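You operate a simulated robot arm through the tools that you are given. There is no shell and no other tool. Be economical: measure what you need, move in short steps, check, and stop when the job is done.

You are at the controls of a simulated two-armed robot. One attempt, no reset.

## Task
Hold the orange pan on the island bench steady with one hand and put the flanged orange drum in it with the other. Then push the drawer of the small parts bench shut. Then put the black foam pad on the motor bench. Then take the loose propeller marked "counter" from the island bench and put it on the high shelf of the blue open shelves. Then take the fat yellow pin on the ready bay and put it away on the small parts bench. Then put the packing card on the motor bench away on the packing bench. Then put the black hub on the heat pad on the shelf under the motor bench. Then take the blue stopper and leave it on the lead with the blue plug. Then put the radio module of the black case on the low stand. Then take the black strut and put it on the deck of cart one. Then fetch the strainer with the orange collar and set it on the shelf under the battery bench. The order counts. Set down upright: fat yellow pin, packing card, strainer with the orange collar.

Only the result counts: the job must be done as asked and must still hold three seconds after the hand-in. Knocking over, shifting, dropping, spilling or breaking anything else fails it. A push-on lid holds only when it is set on centred and level and pressed home; a screw cap is set on level and turned clockwise until tight.

## Robot
Two 7-joint arms with three-finger grippers on one trunk, on a base that drives. Base frame: it is fixed to the floor where the robot stands at the start and does not move with it; the origin is under the middle of the robot, x ahead of it, y to its left, z up; the surface under the hand at the start is at about z = 0.78. Readings come in m, degrees, newtons and seconds.
The left shoulder is at the start at [0.056, 0.154, 0.953], the right one opposite. With the tool pointing down near the work surface each hand reaches from about 0.2 to 0.64 m from the robot's upright axis, wherever it stands, measured 20 degrees to its own side. Places, roughly: black foam pad (12x8x3 cm) [-0.8, -0.7, 0.8]; black hub (5x5x3 cm) [-3.2, -3.7, 0.5]; black strut [1, -1.75, 1.25]; blue stopper (6x6x5 cm) [-0.9, -1.6, 0.8]; deck of cart one [-3.3, -1.1, 0.6]; drawer of the small parts bench [0.3, 0.7, 0.6]; fat yellow pin (3x3x5 cm) [-1.1, -1.3, 0.8]; flanged orange drum (6x6x3 cm) [0.5, -0.1, 0.2]; heat pad [-3.25, -3.75, 0.5]; high shelf of the blue open shelves [1.1, -2.1, 1.3]; lead with the blue plug [-1, -2, 0.75]; loose propeller [-1, -1.25, 0.75]; low stand [0, -3.8, 0.6]; motor bench [-2.4, -3.8, 0.8]; orange pan [-1, -1.5, 0.75]; packing bench [-7, -3.7, 0.8]; packing card [-2.75, -3.75, 1]; radio module of the black case [-0.75, -3.5, 0.75]; shelf under the battery bench [-1, 1.5, 0.2]; small parts bench [0.6, 0.3, 0.8]; strainer with the orange collar [-4, 1.25, 0.75]. Payload 2.69 kg a hand.
The TCP of each hand is the grasp point between the finger pads, 0.029 m short of the fingertips. In the tool frame z runs along the fingers and y along their closing line. The gripper opens to 0.12 m. The gripper's body begins 0.078 m behind the TCP.
Orientation is that of the tool frame in the base frame, as a unit quaternion [x, y, z, w]. With the fingers straight down and closing along the base's y, the tool's x points along the base's -x, its y along +y and its z along -z.

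## Interface
- The arms move only by the tool move_arm. It takes "left_commands", "right_commands" or both (then of equal length, played together; a hand with none holds still); each is a list of rows, each a list of 7 numbers: the turn, a rotation vector about the tool's x, y, z in units of 4 degrees (1.0 is 4 degrees), then the shift along the tool's x, y, z in units of 20 mm (1.0 is 20 mm), then the opening, from 0 (shut) to 1 (fully open). In form: [[rx, ry, rz, x, y, z, claw], ...]. A call has 1 to 20 rows; each row shifts and turns the commanded pose from where the row before left it, along the tool's axes as they then stand. A call with a number of a shift or a turn outside -1 to 1 is refused whole. A row lasts 0.2 s, in which the tool goes at most 0.05 m and 8.6 degrees; a call with a longer step from one row to the next is refused whole, and so is a gripper value outside its range. Where a pose cannot be reached the arm comes as near as it can. A force on the tool above 40 N (or 10 N above the force at the start of the call, whichever is more), or a blocked arm, ends the call early, and 0.2 s more pass. The fingers move at their own pace and stop on an object; they squeeze with about 32 N. The grip force told is the motor's: it shows also when the fingers shut on nothing. Time passes only in rows, and 0.2 s behind the last, so rows that do not move let the fingers close. The reply holds the time, the measured pose of the TCP, the force on the tool along the base axes, the opening and the grip force, in the units named above and with some noise, with the torque about the TCP (base axes, N m) and any sound that the robot's microphone picked up, and new pictures: "show" is both (left out), scene, wrist or none (wrist: the cameras of the hands that moved).
- Cameras (640 x 400 px; columns grow to the right, rows downward): "scene" is now at [0.1605, 0.0398, 1.0842]; the picture's right is [0.48, -0.88, 0.00], its down [-0.61, -0.33, -0.72] and it looks along [0.64, 0.35, -0.69] (base axes); focal length 214 px, centre (320, 200). "left" rides on the left gripper at [0.063, 0, -0.104] in its tool frame; the picture's right is [0.00, 1.00, 0.00], its down [-0.83, 0.00, -0.56] and it looks along [-0.56, 0.00, 0.83] (tool axes); focal length 275 px, centre (320, 200). "right" rides on the right gripper at [0.063, 0, -0.104] in its tool frame; the picture's right is [0.00, 1.00, 0.00], its down [-0.83, 0.00, -0.56] and it looks along [-0.56, 0.00, 0.83] (tool axes); focal length 275 px, centre (320, 200). There is no depth. A picture from a camera that has moved, and an enlarged one, comes with that camera's place and axes in the base frame and with its lens.
- move_column(by): slides the trunk up (or, below 0, down) by that many m; the arms and the scene camera ride with it, the base frame stays. It gives what a move gives, with no picture.
- steer(legs): drives the robot by 1 to 6 legs, each [ahead, left, turn to the left] in m, m and degrees, along the robot's own axes; the way and the turn of a leg run together, so that a leg with both is an arc; at most 1.5 m and 180 degrees a leg. The arms and the cameras ride along, it lands a little off, and it stops where it bumps. It gives what a move gives, and a new picture of the scene camera.
- aim_head(pan, tilt): turns the head with the scene camera to pan (to the left, within 80 degrees either way) and tilt (down, from -29 to 69), counted from straight ahead of the robot. It gives what a move gives, and a new picture of the scene camera.
- zoom(camera, box): a new picture of the part [left, top, right, bottom] of that camera's present view, enlarged. No time passes.
- hand_in(): hands the job in; it is judged then, once.

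Work in short steps. Places have to be worked out from the pictures, the camera data and where the tool is seen: move nearer, look again, correct. Check each grasp and each placing, and mend what went wrong. You have 535 turns and 360 pictures in all, those below and enlarged ones among them. Open the grippers and draw the arms clear of the work before you hand the job in, unless the task says otherwise.

The tools are called after "Request:" as a command line: name --argument value ..., lists and objects as JSON in quotes. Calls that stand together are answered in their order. move_arm: Moves the arms, as the interface text tells. Its arguments: {"type":"object","properties":{"left_commands":{"type":"array"},"right_commands":{"type":"array"},"show":{"type":"string","enum":["both","scene","wrist","none"]}},"required":[]} The other tools are called the same way: move_column (by) slides the trunk up or down; steer (legs) drives the base; aim_head (pan, tilt) turns the head that bears the scene camera; zoom (camera, box) takes an enlarged picture of a part of a camera's view; hand_in () hands the job in.

At the start:

```text
time_s: 0.0
left_ee_pos: [0.2609, 0.3954, 0.8425]
left_ee_rot: [0.0, 1.0, 0.0, 0.0]
left_ft_force: [-0.1, -0.5, -0.5]
left_ft_torque: [0.02, 0.0, 0.01]
left_gripper_width: 0.1198
left_grip_force: 0.1
right_ee_pos: [0.4032, 0.0528, 0.8644]
right_ee_rot: [0.0, 1.0, -0.001, 0.0]
right_ft_force: [-0.3, -0.4, 0.4]
right_ft_torque: [0.0, 0.02, 0.03]
right_gripper_width: 0.1201
right_grip_force: 0.0
trunk travel left (down, up): [-0.325, 0.113]
robot x, y, heading: [0.003, -0.0018, 0.0]
head pan, tilt: [32.1, 68.8]
```

scene: 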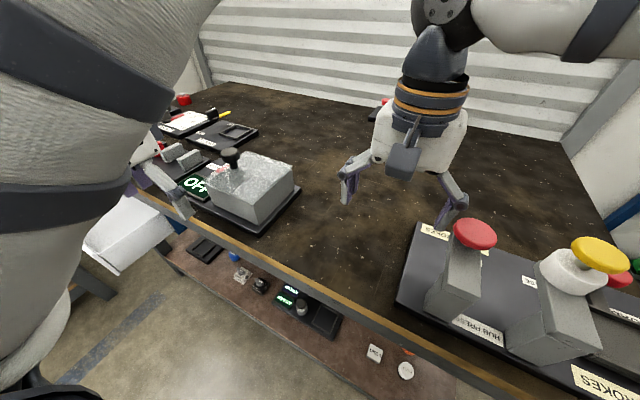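
right: 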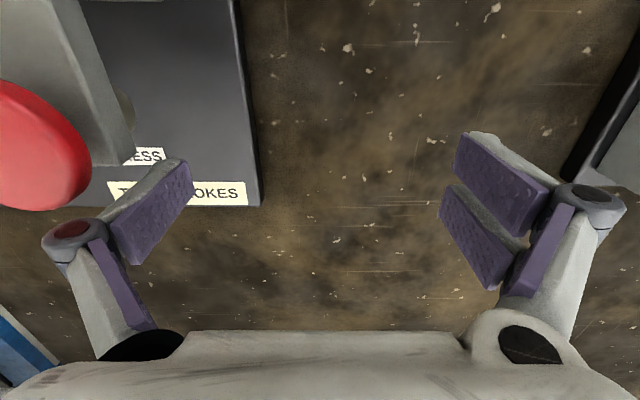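
left: 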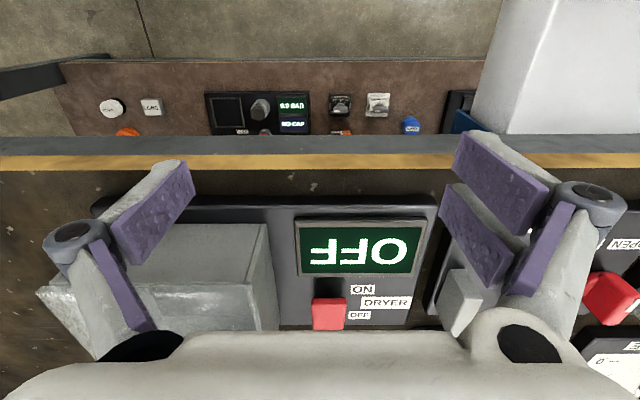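

The hands hang over the small parts bench, and the orange drum looks to be on its lower shelf near (0.47, -0.14, 0.2). I'll raise the trunk to clear things, then back off to look.

Request:
move_column --by 0.11

Request:
steer --legs '[[-0.6, 0, 0]]'

Request:
aim_head --pan 0 --tilt 35

```text
time_s: 1.4
left_ee_pos: [0.2622, 0.395, 0.9527]
left_ee_rot: [-0.001, 1.0, -0.001, -0.001]
left_ft_force: [1.0, 0.6, 0.5]
left_ft_torque: [0.01, 0.02, 0.0]
left_gripper_width: 0.12
left_grip_force: 0.1
right_ee_pos: [0.4031, 0.0524, 0.9752]
right_ee_rot: [-0.001, 1.0, 0.0, -0.001]
right_ft_force: [0.4, 0.5, 0.1]
right_ft_torque: [-0.01, 0.03, 0.01]
right_gripper_width: 0.12
right_grip_force: 0.0
trunk travel left (down, up): [-0.435, 0.003]
robot x, y, heading: [-0.0003, 0.0012, -0.2]
head pan, tilt: [32.1, 68.8]
```

```text
time_s: 4.8
left_ee_pos: [-0.3401, 0.3951, 0.9537]
left_ee_rot: [0.002, 1.0, 0.0, 0.0]
left_ft_force: [-0.6, 0.3, -0.6]
left_ft_torque: [0.02, -0.03, -0.01]
left_gripper_width: 0.1201
left_grip_force: 0.1
right_ee_pos: [-0.1996, 0.0517, 0.9755]
right_ee_rot: [0.001, 1.0, 0.001, 0.0]
right_ft_force: [0.4, 0.2, -0.2]
right_ft_torque: [0.0, -0.02, 0.0]
right_gripper_width: 0.1199
right_grip_force: 0.0
trunk travel left (down, up): [-0.435, 0.003]
robot x, y, heading: [-0.6021, 0.0023, -0.5]
head pan, tilt: [32.1, 68.8]
camera scene: at [-0.541, 0.0335, 1.1855], right [0.5, -0.87, 0.0], down [-0.77, -0.45, -0.46], along [0.4, 0.23, -0.89], focal length 214 px, centre (320, 200)
```

scene: 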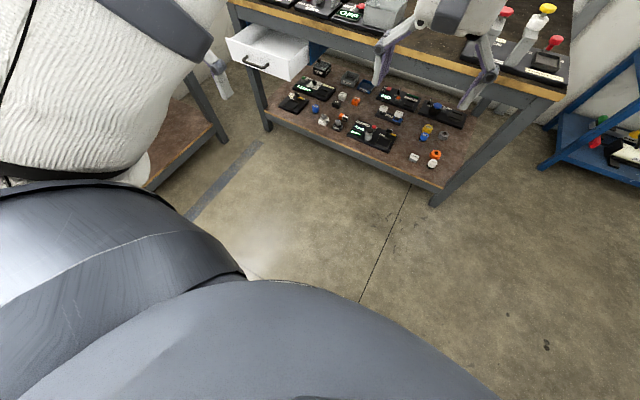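

```text
time_s: 5.8
left_ee_pos: [-0.3409, 0.3958, 0.9531]
left_ee_rot: [0.004, 1.0, 0.001, 0.0]
left_ft_force: [0.6, -0.5, 0.4]
left_ft_torque: [-0.02, 0.0, -0.04]
left_gripper_width: 0.1199
left_grip_force: 0.0
right_ee_pos: [-0.1993, 0.0516, 0.9757]
right_ee_rot: [0.002, 1.0, 0.001, 0.0]
right_ft_force: [0.9, -0.2, -0.5]
right_ft_torque: [0.03, 0.02, 0.01]
right_gripper_width: 0.1198
right_grip_force: 0.1
trunk travel left (down, up): [-0.435, 0.003]
robot x, y, heading: [-0.6047, 0.0022, -0.4]
head pan, tilt: [0.0, 35.0]
camera scene: at [-0.5075, 0.0015, 1.2228], right [0.0, -1.0, 0.0], down [-0.57, 0.0, -0.82], along [0.82, 0.0, -0.57], focal length 214 px, centre (320, 200)
```

scene: 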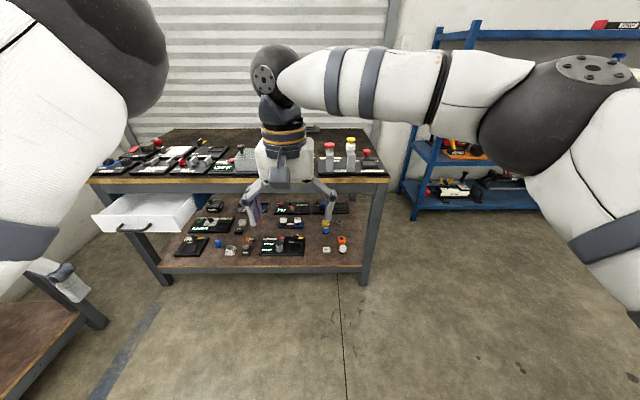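

The drum is on the lower shelf at right. Let me zoom there to identify it.

Request:
zoom --camera "scene" --box '[230, 195, 390, 295]'

Request:
zoom --camera "scene" --box '[80, 120, 240, 220]'

```text
4.00 times, centred on (310, 245) of scene
camera zoom: at [-0.5075, 0.0015, 1.2228], right [0.0, -1.0, 0.0], down [-0.57, 0.0, -0.82], along [0.82, 0.0, -0.57], focal length 858 px, centre (360, 20)
```

zoom: 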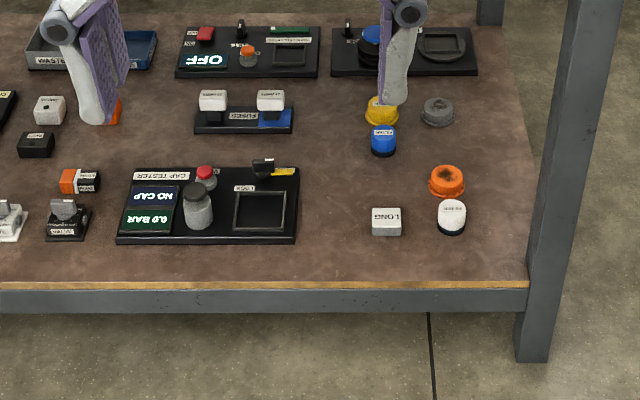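

```text
4.00 times, centred on (160, 170) of scene
camera zoom: at [-0.5075, 0.0015, 1.2228], right [0.0, -1.0, 0.0], down [-0.57, 0.0, -0.82], along [0.82, 0.0, -0.57], focal length 858 px, centre (960, 320)
```

zoom: 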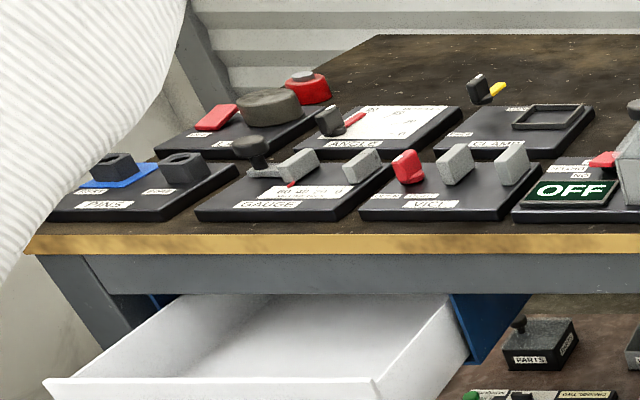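

The drum sits at about (0.475, -0.137, 0.21) behind a white part. I lower the trunk fully and shift a bit right and ahead, then look under the bench.

Request:
move_column --by -0.43

Request:
steer --legs '[[0.2, -0.15, 0]]'

```text
refused: -0.43 is not a number from -0.4 to 0.4
```

```text
time_s: 7.7
left_ee_pos: [-0.1407, 0.2443, 0.953]
left_ee_rot: [0.004, 1.0, 0.0, 0.0]
left_ft_force: [-0.2, 0.0, 0.1]
left_ft_torque: [0.02, 0.0, -0.03]
left_gripper_width: 0.1203
left_grip_force: 0.0
right_ee_pos: [0.0011, -0.1007, 0.9745]
right_ee_rot: [0.005, 1.0, 0.0, 0.0]
right_ft_force: [0.4, 0.2, -0.2]
right_ft_torque: [0.03, 0.02, -0.01]
right_gripper_width: 0.1201
right_grip_force: 0.1
trunk travel left (down, up): [-0.435, 0.003]
robot x, y, heading: [-0.4021, -0.1502, -0.6]
head pan, tilt: [0.0, 35.0]
camera scene: at [-0.3071, -0.1501, 1.2228], right [-0.01, -1.0, 0.0], down [-0.57, 0.01, -0.82], along [0.82, -0.01, -0.57], focal length 214 px, centre (320, 200)
```

scene: 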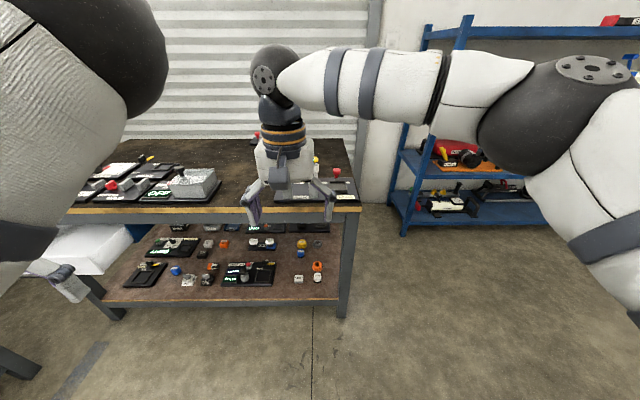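

Lowering the trunk by 0.4 m with both hands in free floor space, then viewing under the bench.

Request:
move_column --by -0.4

Request:
move_arm --right_commands '[[0, -1, 0, 0, 0, 1, 0.9], [0, -1, 0, 0, 0, 1, 0.9], [0, -1, 0, 0, 0, 1, 0.9], [0, -1, 0, 0, 0, 1, 0.9], [0, -1, 0, 0, 0, 1, 0.9], [0, -1, 0, 0, 0, 1, 0.9], [0, -1, 0, 0, 0, 1, 0.9], [0, 0, 0, 0, 0, 1, 0.9]]' --show "both"

```text
time_s: 11.5
left_ee_pos: [-0.1395, 0.2436, 0.5528]
left_ee_rot: [0.005, 1.0, 0.0, 0.001]
left_ft_force: [0.0, -0.6, 0.2]
left_ft_torque: [0.01, 0.02, 0.0]
left_gripper_width: 0.12
left_grip_force: 0.0
right_ee_pos: [-0.0003, -0.1007, 0.5756]
right_ee_rot: [0.004, 1.0, 0.0, 0.0]
right_ft_force: [-0.2, -0.6, -1.2]
right_ft_torque: [0.02, 0.0, -0.04]
right_gripper_width: 0.1201
right_grip_force: 0.1
trunk travel left (down, up): [-0.035, 0.403]
robot x, y, heading: [-0.4025, -0.1504, -0.1]
head pan, tilt: [0.0, 35.0]
```

```text
time_s: 13.3
left_ee_pos: [-0.1388, 0.2446, 0.5527]
left_ee_rot: [0.004, 1.0, 0.0, 0.0]
left_ft_force: [-0.5, -0.2, -0.3]
left_ft_torque: [0.0, 0.02, -0.03]
left_gripper_width: 0.1196
left_grip_force: 0.1
right_ee_pos: [0.038, -0.1017, 0.4208]
right_ee_rot: [0.005, 0.97, -0.001, 0.243]
right_ft_force: [0.5, -0.4, 0.4]
right_ft_torque: [0.0, -0.02, 0.01]
right_gripper_width: 0.1081
right_grip_force: 0.1
trunk travel left (down, up): [-0.035, 0.403]
robot x, y, heading: [-0.4033, -0.1506, -0.5]
head pan, tilt: [0.0, 35.0]
camera scene: at [-0.1349, -0.1511, 0.787], right [-0.01, -1.0, 0.0], down [-0.57, 0.0, -0.82], along [0.82, -0.01, -0.57], focal length 214 px, centre (320, 200)
camera right: at [-0.0651, -0.1003, 0.4819], right [0.0, 1.0, 0.0], down [0.47, 0.0, 0.88], along [0.88, 0.0, -0.47], focal length 275 px, centre (320, 200)
```

scene: 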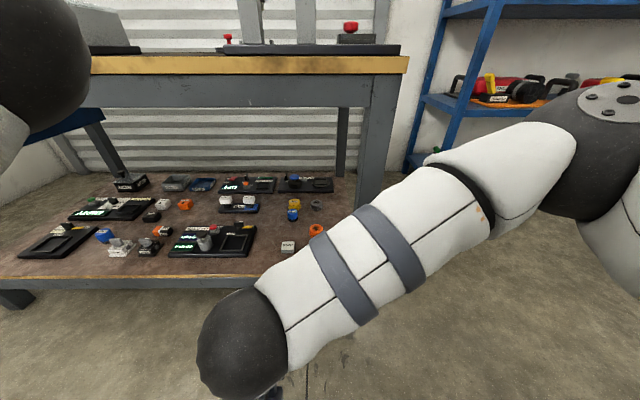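
right: 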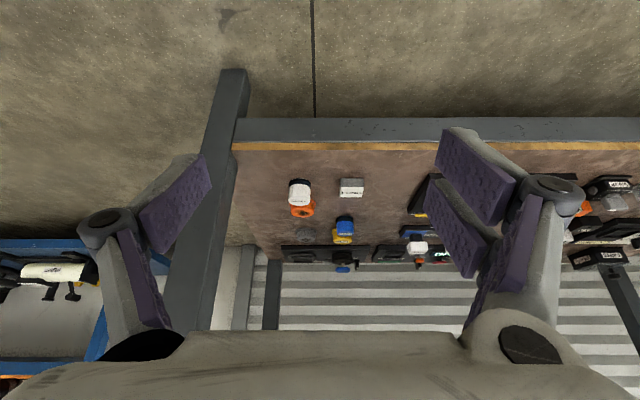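

The wrist view confirms the drum at about (0.47, -0.139, 0.22). I lower the hand 0.1 m and align y, then drive in.

Request:
move_arm --right_commands '[[0, 0, 0, 0.47, -0.37, 0.88, 0.9], [0, 0, 0, 0.47, -0.37, 0.88, 0.9], [0, 0, 0, 0.47, -0.37, 0.88, 0.9], [0, 0, 0, 0.47, -0.37, 0.88, 0.9], [0, 0, 0, 0.47, -0.37, 0.88, 0.9]]' --show "none"

Request:
steer --legs '[[0.24, 0, 0]]'

Request:
zoom --camera "right" --box '[0, 0, 640, 400]'

```text
time_s: 14.5
left_ee_pos: [-0.1388, 0.2437, 0.5533]
left_ee_rot: [0.005, 1.0, 0.0, 0.0]
left_ft_force: [0.7, 0.0, -0.4]
left_ft_torque: [-0.02, 0.0, 0.03]
left_gripper_width: 0.1201
left_grip_force: 0.1
right_ee_pos: [0.0364, -0.1382, 0.3209]
right_ee_rot: [0.005, 0.97, 0.0, 0.242]
right_ft_force: [-0.8, -0.3, 0.3]
right_ft_torque: [-0.03, 0.0, 0.0]
right_gripper_width: 0.1079
right_grip_force: 0.1
trunk travel left (down, up): [-0.035, 0.403]
robot x, y, heading: [-0.4031, -0.15, -0.4]
head pan, tilt: [0.0, 35.0]
```

```text
time_s: 16.2
left_ee_pos: [0.0992, 0.2417, 0.5546]
left_ee_rot: [0.005, 1.0, 0.0, 0.0]
left_ft_force: [0.6, -0.1, 0.4]
left_ft_torque: [0.03, 0.02, -0.01]
left_gripper_width: 0.1202
left_grip_force: 0.0
right_ee_pos: [0.2733, -0.1398, 0.3202]
right_ee_rot: [0.004, 0.97, -0.001, 0.243]
right_ft_force: [-0.1, 0.0, -0.7]
right_ft_torque: [0.01, 0.03, -0.03]
right_gripper_width: 0.1079
right_grip_force: 0.0
trunk travel left (down, up): [-0.035, 0.403]
robot x, y, heading: [-0.1638, -0.1509, -0.6]
head pan, tilt: [0.0, 35.0]
camera scene: at [0.1025, -0.1533, 0.7871], right [-0.01, -1.0, 0.0], down [-0.57, 0.01, -0.82], along [0.82, -0.01, -0.57], focal length 214 px, centre (320, 200)
```

scene: 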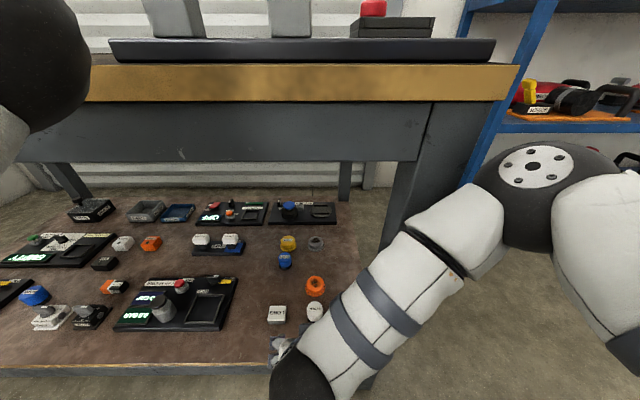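

```text
1.00 times, centred on (320, 200) of right (not enlarged: the box is as wide or as high as the picture)
camera zoom: at [0.1705, -0.1379, 0.3821], right [0.01, 1.0, 0.0], down [0.47, 0.0, 0.88], along [0.88, -0.01, -0.47], focal length 275 px, centre (320, 200)
```

zoom: 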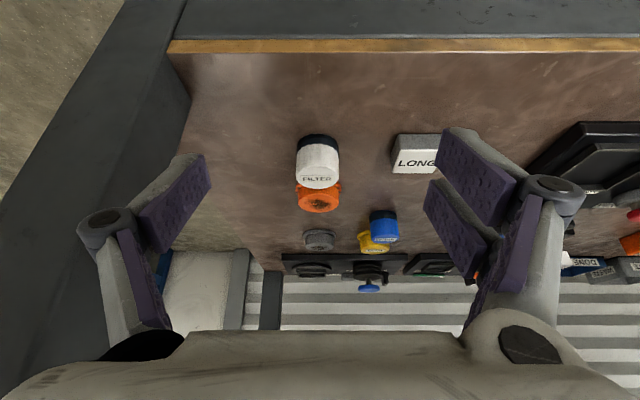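

The elbows sit close to the apron at this standoff, so I back off a bit and shift left, to reach in with a straighter arm instead.

Request:
steer --legs '[[-0.15, 0.1, 0.5]]'

Request:
move_arm --right_commands '[[0, 0, 0, 0, -0.8, 0, 0.9], [0, 0, 0, 0, -0.8, 0, 0.9], [0, 0, 0, 0, -0.8, 0, 0.9], [0, 0, 0, 0, -0.8, 0, 0.9], [0, 0, 0, 0, -0.8, 0, 0.9], [0, 0, 0, 0, -0.8, 0, 0.9]]' --show "scene"

```text
time_s: 17.8
left_ee_pos: [-0.0551, 0.346, 0.5538]
left_ee_rot: [-0.002, 1.0, -0.001, 0.001]
left_ft_force: [-0.2, 0.5, -0.7]
left_ft_torque: [0.01, 0.0, -0.01]
left_gripper_width: 0.1201
left_grip_force: 0.0
right_ee_pos: [0.1237, -0.034, 0.3211]
right_ee_rot: [-0.001, 0.97, 0.001, 0.243]
right_ft_force: [0.6, -0.7, 0.9]
right_ft_torque: [0.01, -0.04, 0.02]
right_gripper_width: 0.1081
right_grip_force: 0.0
trunk travel left (down, up): [-0.035, 0.403]
robot x, y, heading: [-0.3148, -0.0514, -0.2]
head pan, tilt: [0.0, 35.0]
camera scene: at [-0.0466, -0.0491, 0.7869], right [0.0, -1.0, 0.0], down [-0.57, 0.0, -0.82], along [0.82, 0.0, -0.57], focal length 214 px, centre (320, 200)
```

scene: 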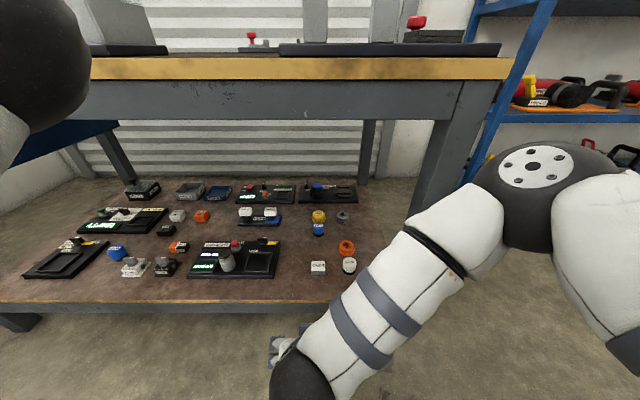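

```text
time_s: 19.2
left_ee_pos: [-0.0547, 0.3466, 0.5539]
left_ee_rot: [0.0, 1.0, 0.0, -0.001]
left_ft_force: [0.4, 0.0, -0.3]
left_ft_torque: [0.01, -0.03, 0.01]
left_gripper_width: 0.1201
left_grip_force: 0.0
right_ee_pos: [0.1237, -0.1314, 0.3243]
right_ee_rot: [-0.001, 0.97, 0.0, 0.243]
right_ft_force: [0.5, -0.5, 1.1]
right_ft_torque: [0.01, 0.06, 0.02]
right_gripper_width: 0.1084
right_grip_force: 0.1
trunk travel left (down, up): [-0.035, 0.403]
robot x, y, heading: [-0.3137, -0.0508, -0.0]
head pan, tilt: [0.0, 35.0]
camera scene: at [-0.0467, -0.0491, 0.787], right [0.0, -1.0, 0.0], down [-0.57, 0.0, -0.82], along [0.82, 0.0, -0.57], focal length 214 px, centre (320, 200)
```

scene: 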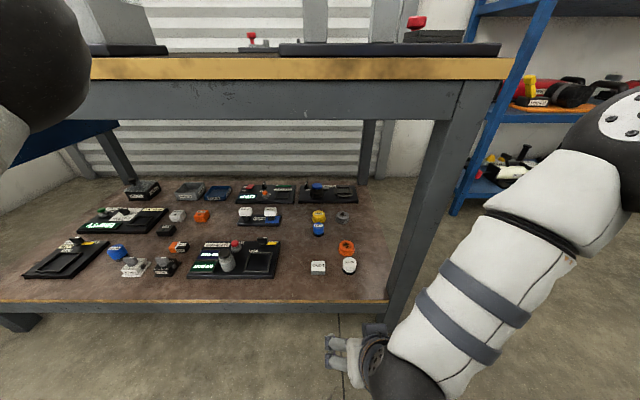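

Elbow bends outward toward the leg, so I'll shift the base a further 0.12 m left and then extend gradually, checking for clearance.

Request:
steer --legs '[[-0.02, 0.12, 0]]'

Request:
move_arm --right_commands '[[0, 0, 0, -0.5, -0.9, 0.3, 0.9], [0, 0, 0, -0.5, -0.9, 0.3, 0.9], [0, 0, 0, -0.5, -0.9, 0.3, 0.9], [0, 0, 0, -0.5, -0.9, 0.3, 0.9], [0, 0, 0, -0.5, -0.9, 0.3, 0.9], [0, 0, 0, -0.5, -0.9, 0.3, 0.9], [0, 0, 0, -0.88, 0, 0.47, 0.9], [0, 0, 0, -0.88, 0, 0.47, 0.9], [0, 0, 0, -0.88, 0, 0.47, 0.9]]' --show "both"

```text
time_s: 20.8
left_ee_pos: [-0.0743, 0.4671, 0.5532]
left_ee_rot: [-0.001, 1.0, -0.001, 0.0]
left_ft_force: [0.1, -0.9, -0.2]
left_ft_torque: [0.02, 0.01, 0.04]
left_gripper_width: 0.1198
left_grip_force: 0.0
right_ee_pos: [0.1045, -0.0097, 0.3227]
right_ee_rot: [0.0, 0.97, 0.0, 0.243]
right_ft_force: [-0.9, 0.1, 0.6]
right_ft_torque: [0.0, 0.02, 0.01]
right_gripper_width: 0.1079
right_grip_force: 0.0
trunk travel left (down, up): [-0.035, 0.403]
robot x, y, heading: [-0.3356, 0.0733, 0.0]
head pan, tilt: [0.0, 35.0]
camera scene: at [-0.0663, 0.0723, 0.787], right [0.0, -1.0, 0.0], down [-0.57, 0.0, -0.82], along [0.82, 0.0, -0.57], focal length 214 px, centre (320, 200)
```

scene: 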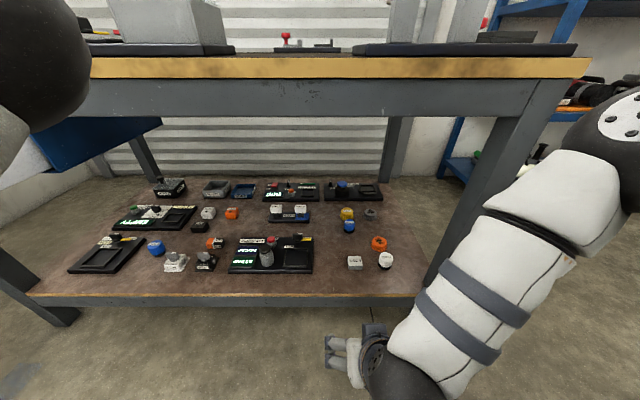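

```text
time_s: 22.8
left_ee_pos: [-0.0751, 0.4685, 0.5535]
left_ee_rot: [0.0, 1.0, 0.001, 0.0]
left_ft_force: [0.8, -0.7, 0.1]
left_ft_torque: [-0.01, 0.03, 0.05]
left_gripper_width: 0.12
left_grip_force: 0.0
right_ee_pos: [0.2366, -0.1186, 0.3206]
right_ee_rot: [-0.001, 0.971, 0.001, 0.241]
right_ft_force: [-0.2, 0.2, 0.3]
right_ft_torque: [0.0, 0.0, 0.01]
right_gripper_width: 0.1079
right_grip_force: 0.1
trunk travel left (down, up): [-0.035, 0.403]
robot x, y, heading: [-0.3321, 0.0714, -0.2]
head pan, tilt: [0.0, 35.0]
camera scene: at [-0.0664, 0.0723, 0.787], right [0.0, -1.0, 0.0], down [-0.57, 0.0, -0.82], along [0.82, 0.0, -0.57], focal length 214 px, centre (320, 200)
camera right: at [0.1328, -0.1173, 0.3816], right [0.0, 1.0, 0.0], down [0.47, 0.0, 0.88], along [0.88, 0.0, -0.47], focal length 275 px, centre (320, 200)
```

scene: 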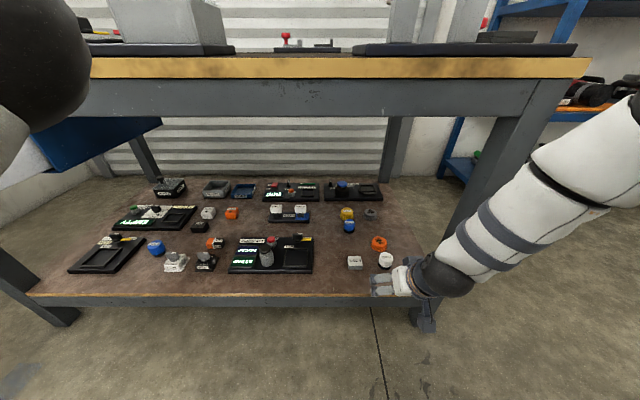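
right: 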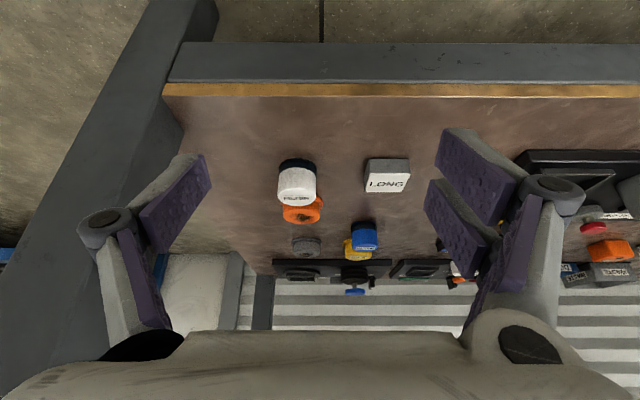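

The right elbow swings out into the bench leg. The left arm's elbow bends to the open side instead, so I'll back off, move right and use the left arm for the drum.

Request:
steer --legs '[[-0.15, 0, 0], [0, -0.42, 0]]'

Request:
move_arm --left_commands '[[0, -1, 0, 0, 0, 1, 0.9], [0, -1, 0, 0, 0, 1, 0.9], [0, -1, 0, 0, 0, 1, 0.9], [0, -1, 0, 0, 0, 1, 0.9], [0, -1, 0, 0, 0, 1, 0.9], [0, -1, 0, 0, 0, 1, 0.9], [0, -1, 0, 0, 0, 1, 0.9], [0, 0, 0, 0.47, 0, 0.88, 0.9], [0, 0, 0, 0.47, 0, 0.88, 0.9], [0, 0, 0, 0.47, 0, 0.88, 0.9], [0, 0, 0, 0.47, 0, 0.88, 0.9]]' --right_commands '[[0, 0, 0, 0.5, 0, -0.9, 0.9], [0, 0, 0, 0.5, 0, -0.9, 0.9], [0, 0, 0, 0.5, 0, -0.9, 0.9], [0, 0, 0, 0.5, 0, -0.9, 0.9], [0, 0, 0, 0.5, 0, -0.9, 0.9], [0, 0, 0, 0.5, 0, -0.9, 0.9], [0, 0, 0, 0.5, 0, -0.9, 0.9], [0, 0, 0, 0.5, 0, -0.9, 0.9], [0, 0, 0, 0, 0, 0, 0.9], [0, 0, 0, 0, 0, 0, 0.9], [0, 0, 0, 0, 0, 0, 0.9]]' --show "scene"

```text
time_s: 27.0
left_ee_pos: [-0.2138, 0.1555, 0.5545]
left_ee_rot: [0.009, 1.0, 0.0, 0.0]
left_ft_force: [0.8, -0.1, -0.1]
left_ft_torque: [0.0, 0.01, -0.01]
left_gripper_width: 0.1198
left_grip_force: 0.1
right_ee_pos: [0.0866, -0.4355, 0.32]
right_ee_rot: [0.006, 0.97, 0.0, 0.242]
right_ft_force: [-0.5, 0.6, -0.8]
right_ft_torque: [-0.04, -0.02, 0.02]
right_gripper_width: 0.108
right_grip_force: 0.1
trunk travel left (down, up): [-0.035, 0.403]
robot x, y, heading: [-0.4801, -0.2373, -1.0]
head pan, tilt: [0.0, 35.0]
stopped in leg 2: the robot was blocked; the commanded pose is now the measured one
camera scene: at [-0.2128, -0.2403, 0.787], right [-0.01, -1.0, 0.0], down [-0.57, 0.01, -0.82], along [0.82, -0.01, -0.57], focal length 214 px, centre (320, 200)
```

scene: 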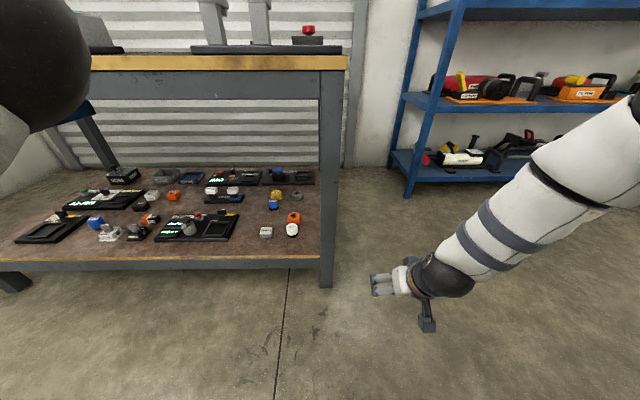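

```text
time_s: 29.4
left_ee_pos: [-0.1643, 0.1911, 0.3452]
left_ee_rot: [0.008, 0.971, -0.003, 0.241]
left_ft_force: [0.2, -0.1, -0.1]
left_ft_torque: [0.04, -0.02, 0.0]
left_gripper_width: 0.1082
left_grip_force: 0.1
left hand out of reach, approached as far as the arm can: row 2, 3, 4, 5, 6
right_ee_pos: [-0.0361, -0.4303, 0.4061]
right_ee_rot: [0.008, 0.97, -0.002, 0.242]
right_ft_force: [-0.3, 0.3, -0.4]
right_ft_torque: [0.01, -0.04, 0.02]
right_gripper_width: 0.1081
right_grip_force: 0.0
right hand out of reach, approached as far as the arm can: row 8
trunk travel left (down, up): [-0.035, 0.403]
robot x, y, heading: [-0.4811, -0.238, -0.6]
head pan, tilt: [0.0, 35.0]
camera scene: at [-0.2127, -0.2402, 0.787], right [-0.01, -1.0, 0.0], down [-0.57, 0.01, -0.82], along [0.82, -0.01, -0.57], focal length 214 px, centre (320, 200)
```

scene: 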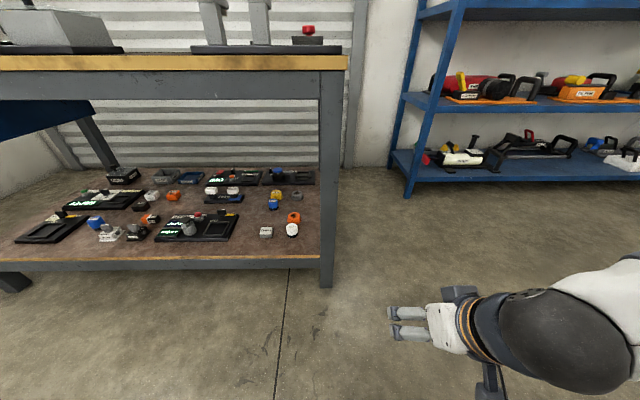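

Something blocked the move to the right; let me look that way before going on.

Request:
aim_head --pan -75 --tilt 30

```text
time_s: 30.9
left_ee_pos: [-0.164, 0.1912, 0.3461]
left_ee_rot: [0.008, 0.97, -0.003, 0.242]
left_ft_force: [0.8, -0.5, 0.3]
left_ft_torque: [-0.01, -0.04, 0.01]
left_gripper_width: 0.108
left_grip_force: 0.1
right_ee_pos: [-0.0358, -0.4314, 0.4078]
right_ee_rot: [0.008, 0.97, -0.001, 0.242]
right_ft_force: [-0.4, 0.0, 0.4]
right_ft_torque: [0.01, -0.01, 0.01]
right_gripper_width: 0.1078
right_grip_force: 0.1
trunk travel left (down, up): [-0.035, 0.403]
robot x, y, heading: [-0.4826, -0.2374, -1.0]
head pan, tilt: [-75.0, 30.0]
camera scene: at [-0.2785, -0.3266, 0.7948], right [-0.97, -0.25, 0.0], down [-0.12, 0.48, -0.87], along [0.21, -0.84, -0.5], focal length 214 px, centre (320, 200)
```

scene: 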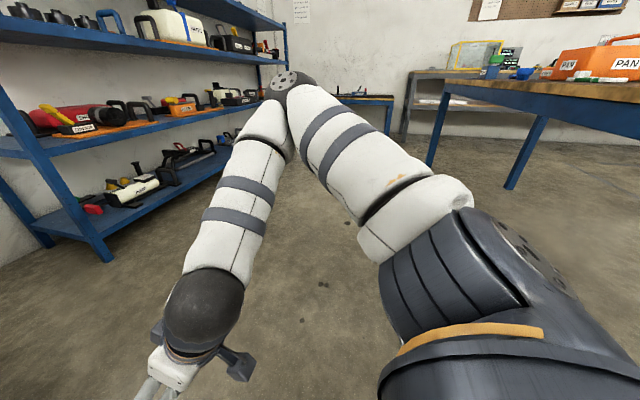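

Only the base met something behind-right (the island bench end); nothing disturbed in view. From here I go ahead 0.15 m and start the left arm toward the drum.

Request:
steer --legs '[[0.15, 0, 1]]'

Request:
aim_head --pan 0 --tilt 40

Request:
move_arm --left_commands '[[0, 0, 0, -0.35, -1, 0.15, 0.9], [0, 0, 0, -0.35, -1, 0.15, 0.9], [0, 0, 0, -0.35, -1, 0.15, 0.9], [0, 0, 0, -0.35, -1, 0.15, 0.9], [0, 0, 0, -0.35, -1, 0.15, 0.9], [0, 0, 0, -0.35, -1, 0.15, 0.9], [0, 0, 0, -0.35, -1, 0.15, 0.9], [0, 0, 0, -0.35, -1, 0.15, 0.9], [0, 0, 0, -0.35, -1, 0.15, 0.9], [0, 0, 0, -0.35, -1, 0.15, 0.9], [0, 0, 0, -0.35, -1, 0.15, 0.9], [0, 0, 0, -0.35, -1, 0.15, 0.9]]' --show "both"

```text
time_s: 32.3
left_ee_pos: [-0.0186, 0.1966, 0.3459]
left_ee_rot: [-0.003, 0.971, 0.0, 0.241]
left_ft_force: [-0.2, 0.4, 0.7]
left_ft_torque: [0.01, -0.04, 0.03]
left_gripper_width: 0.108
left_grip_force: 0.0
right_ee_pos: [0.12, -0.4227, 0.4079]
right_ee_rot: [-0.002, 0.97, 0.001, 0.242]
right_ft_force: [-0.7, 0.3, -0.4]
right_ft_torque: [0.0, 0.01, -0.02]
right_gripper_width: 0.1081
right_grip_force: 0.1
trunk travel left (down, up): [-0.035, 0.403]
robot x, y, heading: [-0.3305, -0.2383, 0.5]
head pan, tilt: [-75.0, 30.0]
camera scene: at [-0.124, -0.3235, 0.7948], right [-0.96, -0.26, 0.0], down [-0.13, 0.48, -0.87], along [0.23, -0.84, -0.5], focal length 214 px, centre (320, 200)
```

scene: 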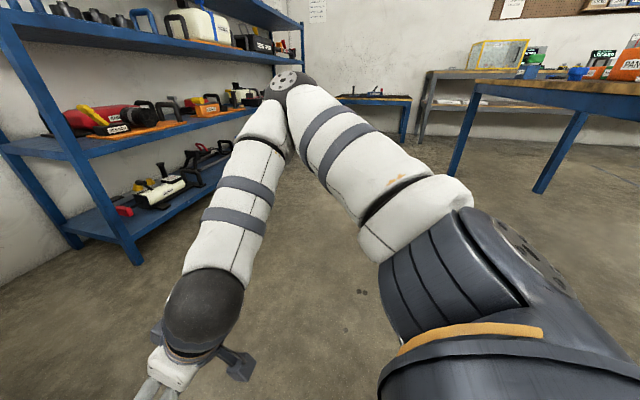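

```text
time_s: 33.8
left_ee_pos: [-0.0195, 0.1983, 0.3458]
left_ee_rot: [-0.002, 0.97, 0.0, 0.242]
left_ft_force: [-0.5, -0.8, 0.1]
left_ft_torque: [-0.02, 0.0, -0.01]
left_gripper_width: 0.1077
left_grip_force: 0.1
right_ee_pos: [0.1205, -0.4228, 0.4076]
right_ee_rot: [-0.002, 0.97, 0.001, 0.243]
right_ft_force: [-0.5, 0.1, 0.3]
right_ft_torque: [-0.02, -0.01, -0.01]
right_gripper_width: 0.1079
right_grip_force: 0.0
trunk travel left (down, up): [-0.035, 0.403]
robot x, y, heading: [-0.3262, -0.239, 0.4]
head pan, tilt: [0.0, 40.0]
camera scene: at [-0.0628, -0.2358, 0.7794], right [0.0, -1.0, 0.0], down [-0.64, 0.0, -0.77], along [0.77, 0.0, -0.64], focal length 214 px, centre (320, 200)
```

scene: 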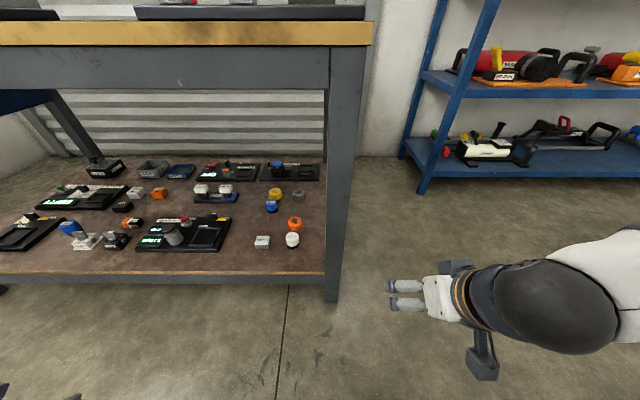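

```text
time_s: 36.4
left_ee_pos: [0.0941, -0.0174, 0.3321]
left_ee_rot: [-0.002, 0.97, 0.001, 0.242]
left_ft_force: [-1.0, 0.3, 0.4]
left_ft_torque: [0.0, 0.0, -0.03]
left_gripper_width: 0.1082
left_grip_force: 0.0
left hand out of reach, approached as far as the arm can: row 3, 4, 5, 6, 7
right_ee_pos: [0.1203, -0.4232, 0.4075]
right_ee_rot: [-0.002, 0.97, 0.001, 0.242]
right_ft_force: [0.0, -0.3, -0.1]
right_ft_torque: [-0.02, -0.03, -0.03]
right_gripper_width: 0.1081
right_grip_force: 0.0
trunk travel left (down, up): [-0.035, 0.403]
robot x, y, heading: [-0.328, -0.2382, 0.4]
head pan, tilt: [0.0, 40.0]
camera scene: at [-0.0628, -0.2357, 0.7794], right [0.01, -1.0, 0.0], down [-0.64, 0.0, -0.77], along [0.77, 0.0, -0.64], focal length 214 px, centre (320, 200)
camera left: at [-0.0089, -0.0171, 0.3948], right [0.0, 1.0, 0.0], down [0.47, 0.0, 0.88], along [0.88, 0.0, -0.47], focal length 275 px, centre (320, 200)
```

scene: 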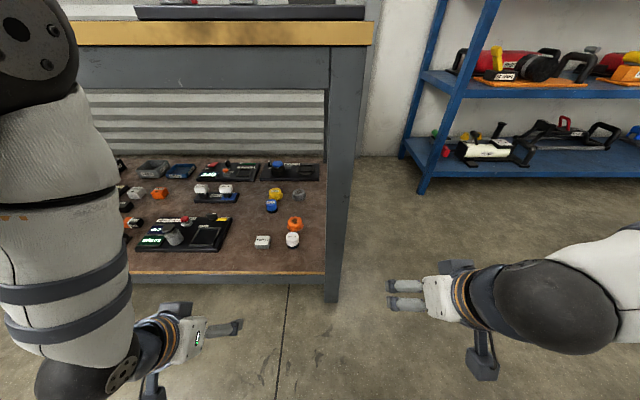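
left: 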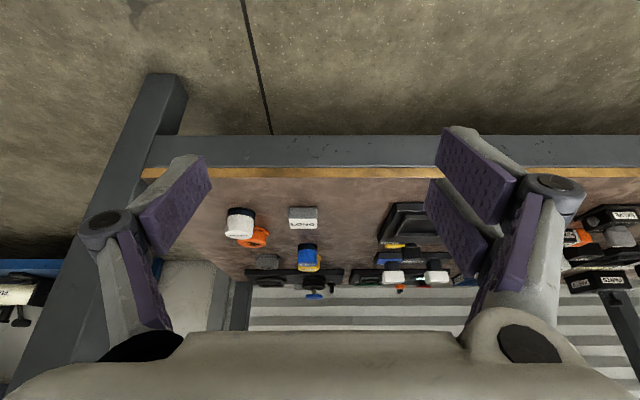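

Left arm's forearm is clear of the legs; elbow stays in front of the bench. I move the hand forward 0.2 m and right 0.12 m.

Request:
move_arm --left_commands '[[0, 0, 0, -0.83, -0.6, 0.56, 0.9], [0, 0, 0, -0.83, -0.6, 0.56, 0.9], [0, 0, 0, -0.83, -0.6, 0.56, 0.9], [0, 0, 0, -0.83, -0.6, 0.56, 0.9], [0, 0, 0, -0.83, -0.6, 0.56, 0.9], [0, 0, 0, -0.83, -0.6, 0.56, 0.9], [0, 0, 0, -0.83, -0.6, 0.56, 0.9], [0, 0, 0, -0.83, -0.6, 0.56, 0.9], [0, 0, 0, -0.83, -0.6, 0.56, 0.9], [0, 0, 0, -0.83, -0.6, 0.56, 0.9]]' --show "both"

```text
time_s: 38.6
left_ee_pos: [0.2951, -0.138, 0.3064]
left_ee_rot: [-0.002, 0.97, -0.001, 0.242]
left_ft_force: [0.7, 0.1, 0.4]
left_ft_torque: [-0.03, 0.01, -0.02]
left_gripper_width: 0.1083
left_grip_force: 0.1
left hand out of reach, approached as far as the arm can: row 3
right_ee_pos: [0.122, -0.4225, 0.4079]
right_ee_rot: [-0.002, 0.97, 0.001, 0.243]
right_ft_force: [-0.7, -0.2, 0.6]
right_ft_torque: [0.01, 0.03, 0.03]
right_gripper_width: 0.1082
right_grip_force: 0.0
trunk travel left (down, up): [-0.035, 0.403]
robot x, y, heading: [-0.3241, -0.2362, 0.1]
head pan, tilt: [0.0, 40.0]
camera scene: at [-0.0628, -0.2358, 0.7794], right [0.01, -1.0, 0.0], down [-0.64, 0.0, -0.77], along [0.77, 0.0, -0.64], focal length 214 px, centre (320, 200)
camera left: at [0.1912, -0.1384, 0.3692], right [0.0, 1.0, 0.0], down [0.47, 0.0, 0.88], along [0.88, 0.0, -0.47], focal length 275 px, centre (320, 200)
```

scene: 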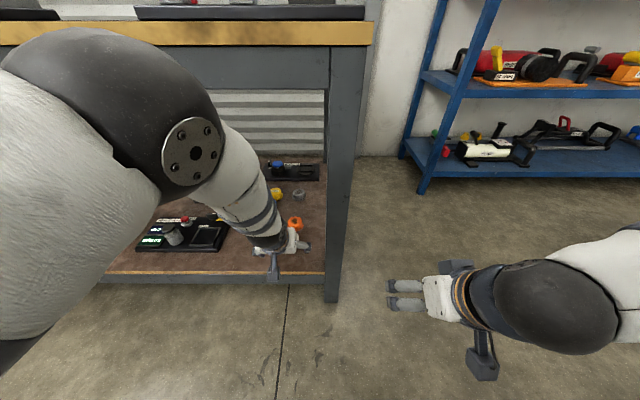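
left: 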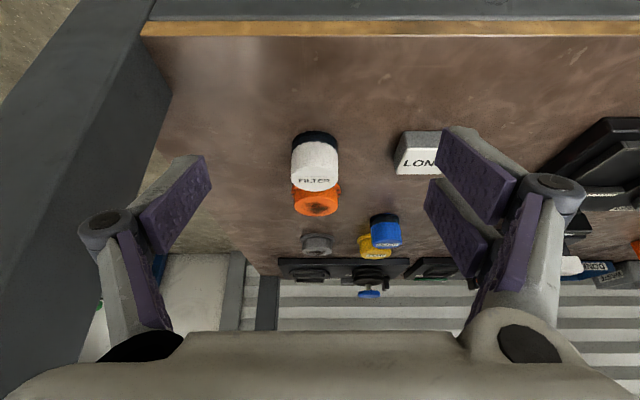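

Left hand lined up with the drum (y ≈ -0.138, drum x ≈ 0.462, shelf z ≈ 0.21). I'll make the hand steeper so the camera clears the white filter, then go above the drum.

Request:
move_arm --left_commands '[[0, 0.9, 0, 0, 0, 0, 0.9], [0, 0.9, 0, 0, 0, 0, 0.9], [0, 0.9, 0, 0, 0, 0, 0.9], [0, 0.9, 0, 0, 0, 0, 0.9], [0, 0, 0, -0.91, 0, 0.15, 0.9], [0, 0, 0, -0.91, 0, 0.15, 0.9], [0, 0, 0, -0.91, 0, 0.15, 0.9], [0, 0, 0, -0.91, 0, 0.15, 0.9], [0, 0, 0, -0.91, 0, 0.15, 0.9], [0, 0, 0, -0.91, 0, 0.15, 0.9], [0, 0, 0, -0.91, 0, 0.15, 0.9], [0, 0, 0, -0.91, 0, 0.15, 0.9], [0, 0, 0, -0.91, 0, 0.15, 0.9]]' --show "both"

```text
time_s: 41.4
left_ee_pos: [0.3876, -0.122, 0.3238]
left_ee_rot: [-0.002, 0.993, 0.0, 0.119]
left_ft_force: [0.6, 0.1, 0.7]
left_ft_torque: [0.01, 0.0, 0.0]
left_gripper_width: 0.1079
left_grip_force: 0.0
left hand out of reach, approached as far as the arm can: row 9, 10, 11, 12, 13
right_ee_pos: [0.1212, -0.4232, 0.4061]
right_ee_rot: [-0.002, 0.97, 0.001, 0.243]
right_ft_force: [0.3, 0.1, 0.0]
right_ft_torque: [0.02, 0.01, -0.03]
right_gripper_width: 0.1078
right_grip_force: 0.1
trunk travel left (down, up): [-0.035, 0.403]
robot x, y, heading: [-0.3294, -0.2345, 0.2]
head pan, tilt: [0.0, 40.0]
camera scene: at [-0.0628, -0.2358, 0.7794], right [0.01, -1.0, 0.0], down [-0.64, 0.0, -0.77], along [0.77, 0.0, -0.64], focal length 214 px, centre (320, 200)
camera left: at [0.3022, -0.1232, 0.4108], right [0.0, 1.0, 0.0], down [0.68, 0.0, 0.74], along [0.74, 0.0, -0.68], focal length 275 px, centre (320, 200)
```

scene: 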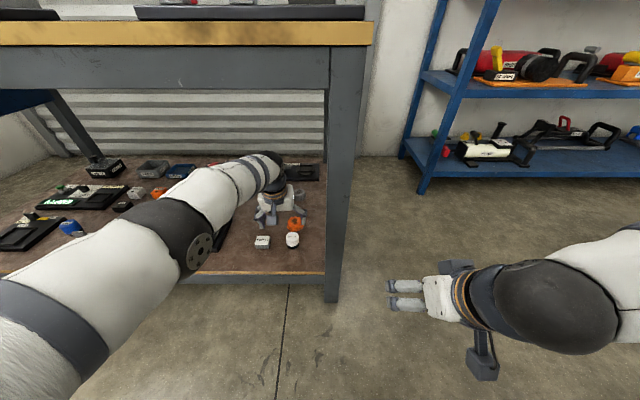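
left: 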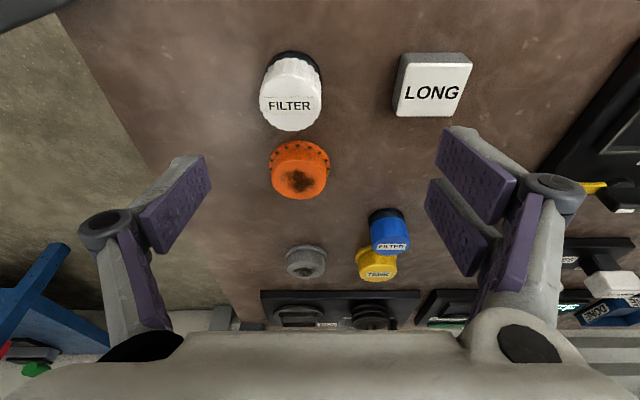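

Arm is nearly straight; drum now measured at (0.463, -0.141). I drive 0.08 m ahead, then correct sideways.

Request:
steer --legs '[[0.08, 0, 0]]'

Request:
move_arm --left_commands '[[0, 0, 0, 0, -0.5, 0, 0.9], [0, 0, 0, 0, -0.4, 0, 0.9]]' --show "wrist"

```text
time_s: 42.4
left_ee_pos: [0.4675, -0.1228, 0.3248]
left_ee_rot: [-0.002, 0.993, 0.0, 0.118]
left_ft_force: [0.2, 0.0, -0.4]
left_ft_torque: [-0.03, 0.01, 0.03]
left_gripper_width: 0.1079
left_grip_force: 0.0
right_ee_pos: [0.2011, -0.4229, 0.4083]
right_ee_rot: [-0.003, 0.97, 0.0, 0.241]
right_ft_force: [0.0, -0.4, -0.2]
right_ft_torque: [0.02, -0.02, 0.02]
right_gripper_width: 0.1079
right_grip_force: 0.0
trunk travel left (down, up): [-0.035, 0.403]
robot x, y, heading: [-0.2459, -0.236, 0.2]
head pan, tilt: [0.0, 40.0]
camera scene: at [0.0168, -0.2352, 0.7794], right [0.01, -1.0, 0.0], down [-0.64, 0.0, -0.77], along [0.77, 0.0, -0.64], focal length 214 px, centre (320, 200)
```

scene: 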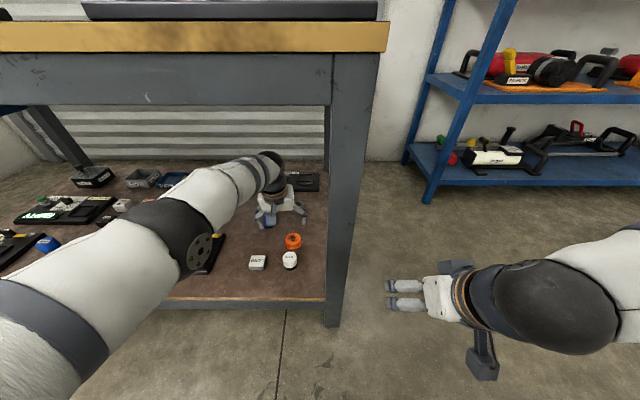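

```text
time_s: 43.0
left_ee_pos: [0.4624, -0.1393, 0.325]
left_ee_rot: [-0.002, 0.993, 0.001, 0.119]
left_ft_force: [-0.2, 0.3, 0.1]
left_ft_torque: [-0.02, -0.02, -0.01]
left_gripper_width: 0.1081
left_grip_force: 0.1
left hand out of reach, approached as far as the arm can: row 2
right_ee_pos: [0.2013, -0.4231, 0.4072]
right_ee_rot: [-0.002, 0.97, 0.0, 0.241]
right_ft_force: [0.6, 0.3, 0.1]
right_ft_torque: [0.01, 0.0, -0.01]
right_gripper_width: 0.1082
right_grip_force: 0.1
trunk travel left (down, up): [-0.035, 0.403]
robot x, y, heading: [-0.2485, -0.2393, 0.4]
head pan, tilt: [0.0, 40.0]
camera left: at [0.3781, -0.1397, 0.4114], right [0.0, 1.0, 0.0], down [0.68, 0.0, 0.74], along [0.74, 0.0, -0.68], focal length 275 px, centre (320, 200)
```

left: 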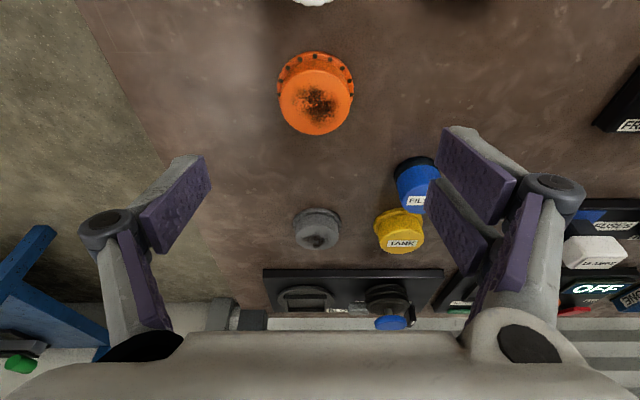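

Drum centre now at (0.468, -0.142). I descend to z≈0.247 straddling it.

Request:
move_arm --left_commands '[[0, 0, 0, 0.13, -0.03, 0.78, 0.9], [0, 0, 0, 0.13, -0.03, 0.78, 0.9], [0, 0, 0, 0.13, -0.03, 0.78, 0.9], [0, 0, 0, 0.13, -0.03, 0.78, 0.9], [0, 0, 0, 0.13, -0.03, 0.78, 0.9]]' --show "wrist"

```text
time_s: 44.2
left_ee_pos: [0.4423, -0.1319, 0.2539]
left_ee_rot: [-0.003, 0.993, 0.001, 0.118]
left_ft_force: [-0.6, 0.5, 0.2]
left_ft_torque: [0.01, 0.0, 0.01]
left_gripper_width: 0.108
left_grip_force: 0.1
left hand out of reach, approached as far as the arm can: row 1, 2, 3, 4, 5
right_ee_pos: [0.1996, -0.4221, 0.4076]
right_ee_rot: [-0.003, 0.97, 0.001, 0.241]
right_ft_force: [0.1, -0.2, -0.8]
right_ft_torque: [0.01, -0.02, 0.03]
right_gripper_width: 0.1079
right_grip_force: 0.0
trunk travel left (down, up): [-0.035, 0.403]
robot x, y, heading: [-0.246, -0.2393, 0.4]
head pan, tilt: [0.0, 40.0]
camera left: at [0.3562, -0.1323, 0.3397], right [0.0, 1.0, 0.0], down [0.68, 0.0, 0.74], along [0.74, 0.0, -0.68], focal length 275 px, centre (320, 200)
```

left: 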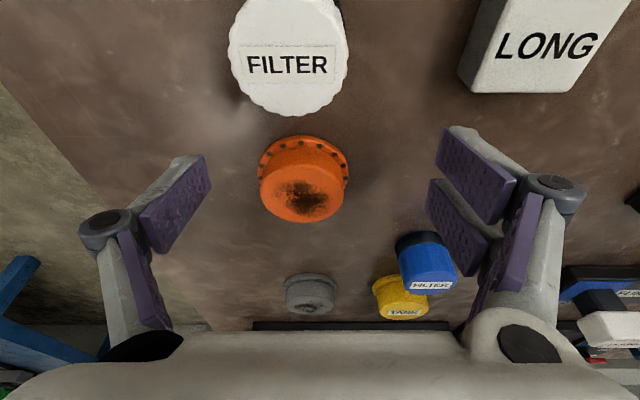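

Still 0.026 m short in x and 0.01 in y; I nudge the base by that much.

Request:
steer --legs '[[0.028, -0.01, 0]]'

Request:
move_arm --left_commands '[[0, 0, 0, 0, 0, 0, 0.9]]' --show "wrist"

```text
time_s: 45.1
left_ee_pos: [0.471, -0.142, 0.2517]
left_ee_rot: [-0.003, 0.993, 0.001, 0.118]
left_ft_force: [0.2, -0.5, 0.4]
left_ft_torque: [0.01, 0.03, -0.01]
left_gripper_width: 0.1081
left_grip_force: 0.1
right_ee_pos: [0.2297, -0.432, 0.4069]
right_ee_rot: [-0.002, 0.97, 0.001, 0.242]
right_ft_force: [-0.2, 0.3, -0.4]
right_ft_torque: [0.0, 0.02, 0.0]
right_gripper_width: 0.1076
right_grip_force: 0.1
trunk travel left (down, up): [-0.035, 0.403]
robot x, y, heading: [-0.2183, -0.2479, 0.4]
head pan, tilt: [0.0, 40.0]
camera scene: at [0.0457, -0.2453, 0.7794], right [0.01, -1.0, 0.0], down [-0.64, 0.0, -0.77], along [0.77, 0.0, -0.64], focal length 214 px, centre (320, 200)
```

scene: 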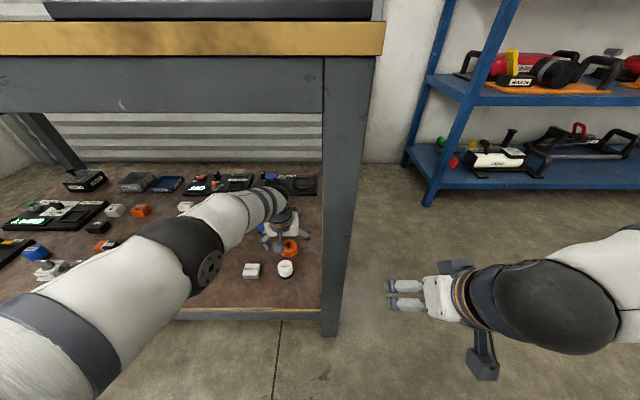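

```text
time_s: 45.5
left_ee_pos: [0.4696, -0.1423, 0.2546]
left_ee_rot: [-0.002, 0.993, 0.0, 0.119]
left_ft_force: [0.5, 0.5, 0.5]
left_ft_torque: [-0.01, 0.02, 0.0]
left_gripper_width: 0.1079
left_grip_force: 0.1
right_ee_pos: [0.2281, -0.4323, 0.4062]
right_ee_rot: [-0.002, 0.97, 0.0, 0.242]
right_ft_force: [-0.7, 0.1, 0.8]
right_ft_torque: [-0.02, 0.01, -0.03]
right_gripper_width: 0.1077
right_grip_force: 0.1
trunk travel left (down, up): [-0.035, 0.403]
robot x, y, heading: [-0.2189, -0.2466, 0.4]
head pan, tilt: [0.0, 40.0]
camera left: at [0.3853, -0.1428, 0.3398], right [0.0, 1.0, 0.0], down [0.68, 0.0, 0.74], along [0.74, 0.0, -0.68], focal length 275 px, centre (320, 200)
```

left: 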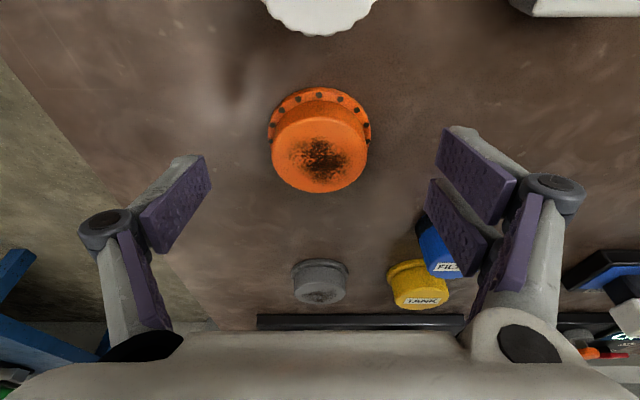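

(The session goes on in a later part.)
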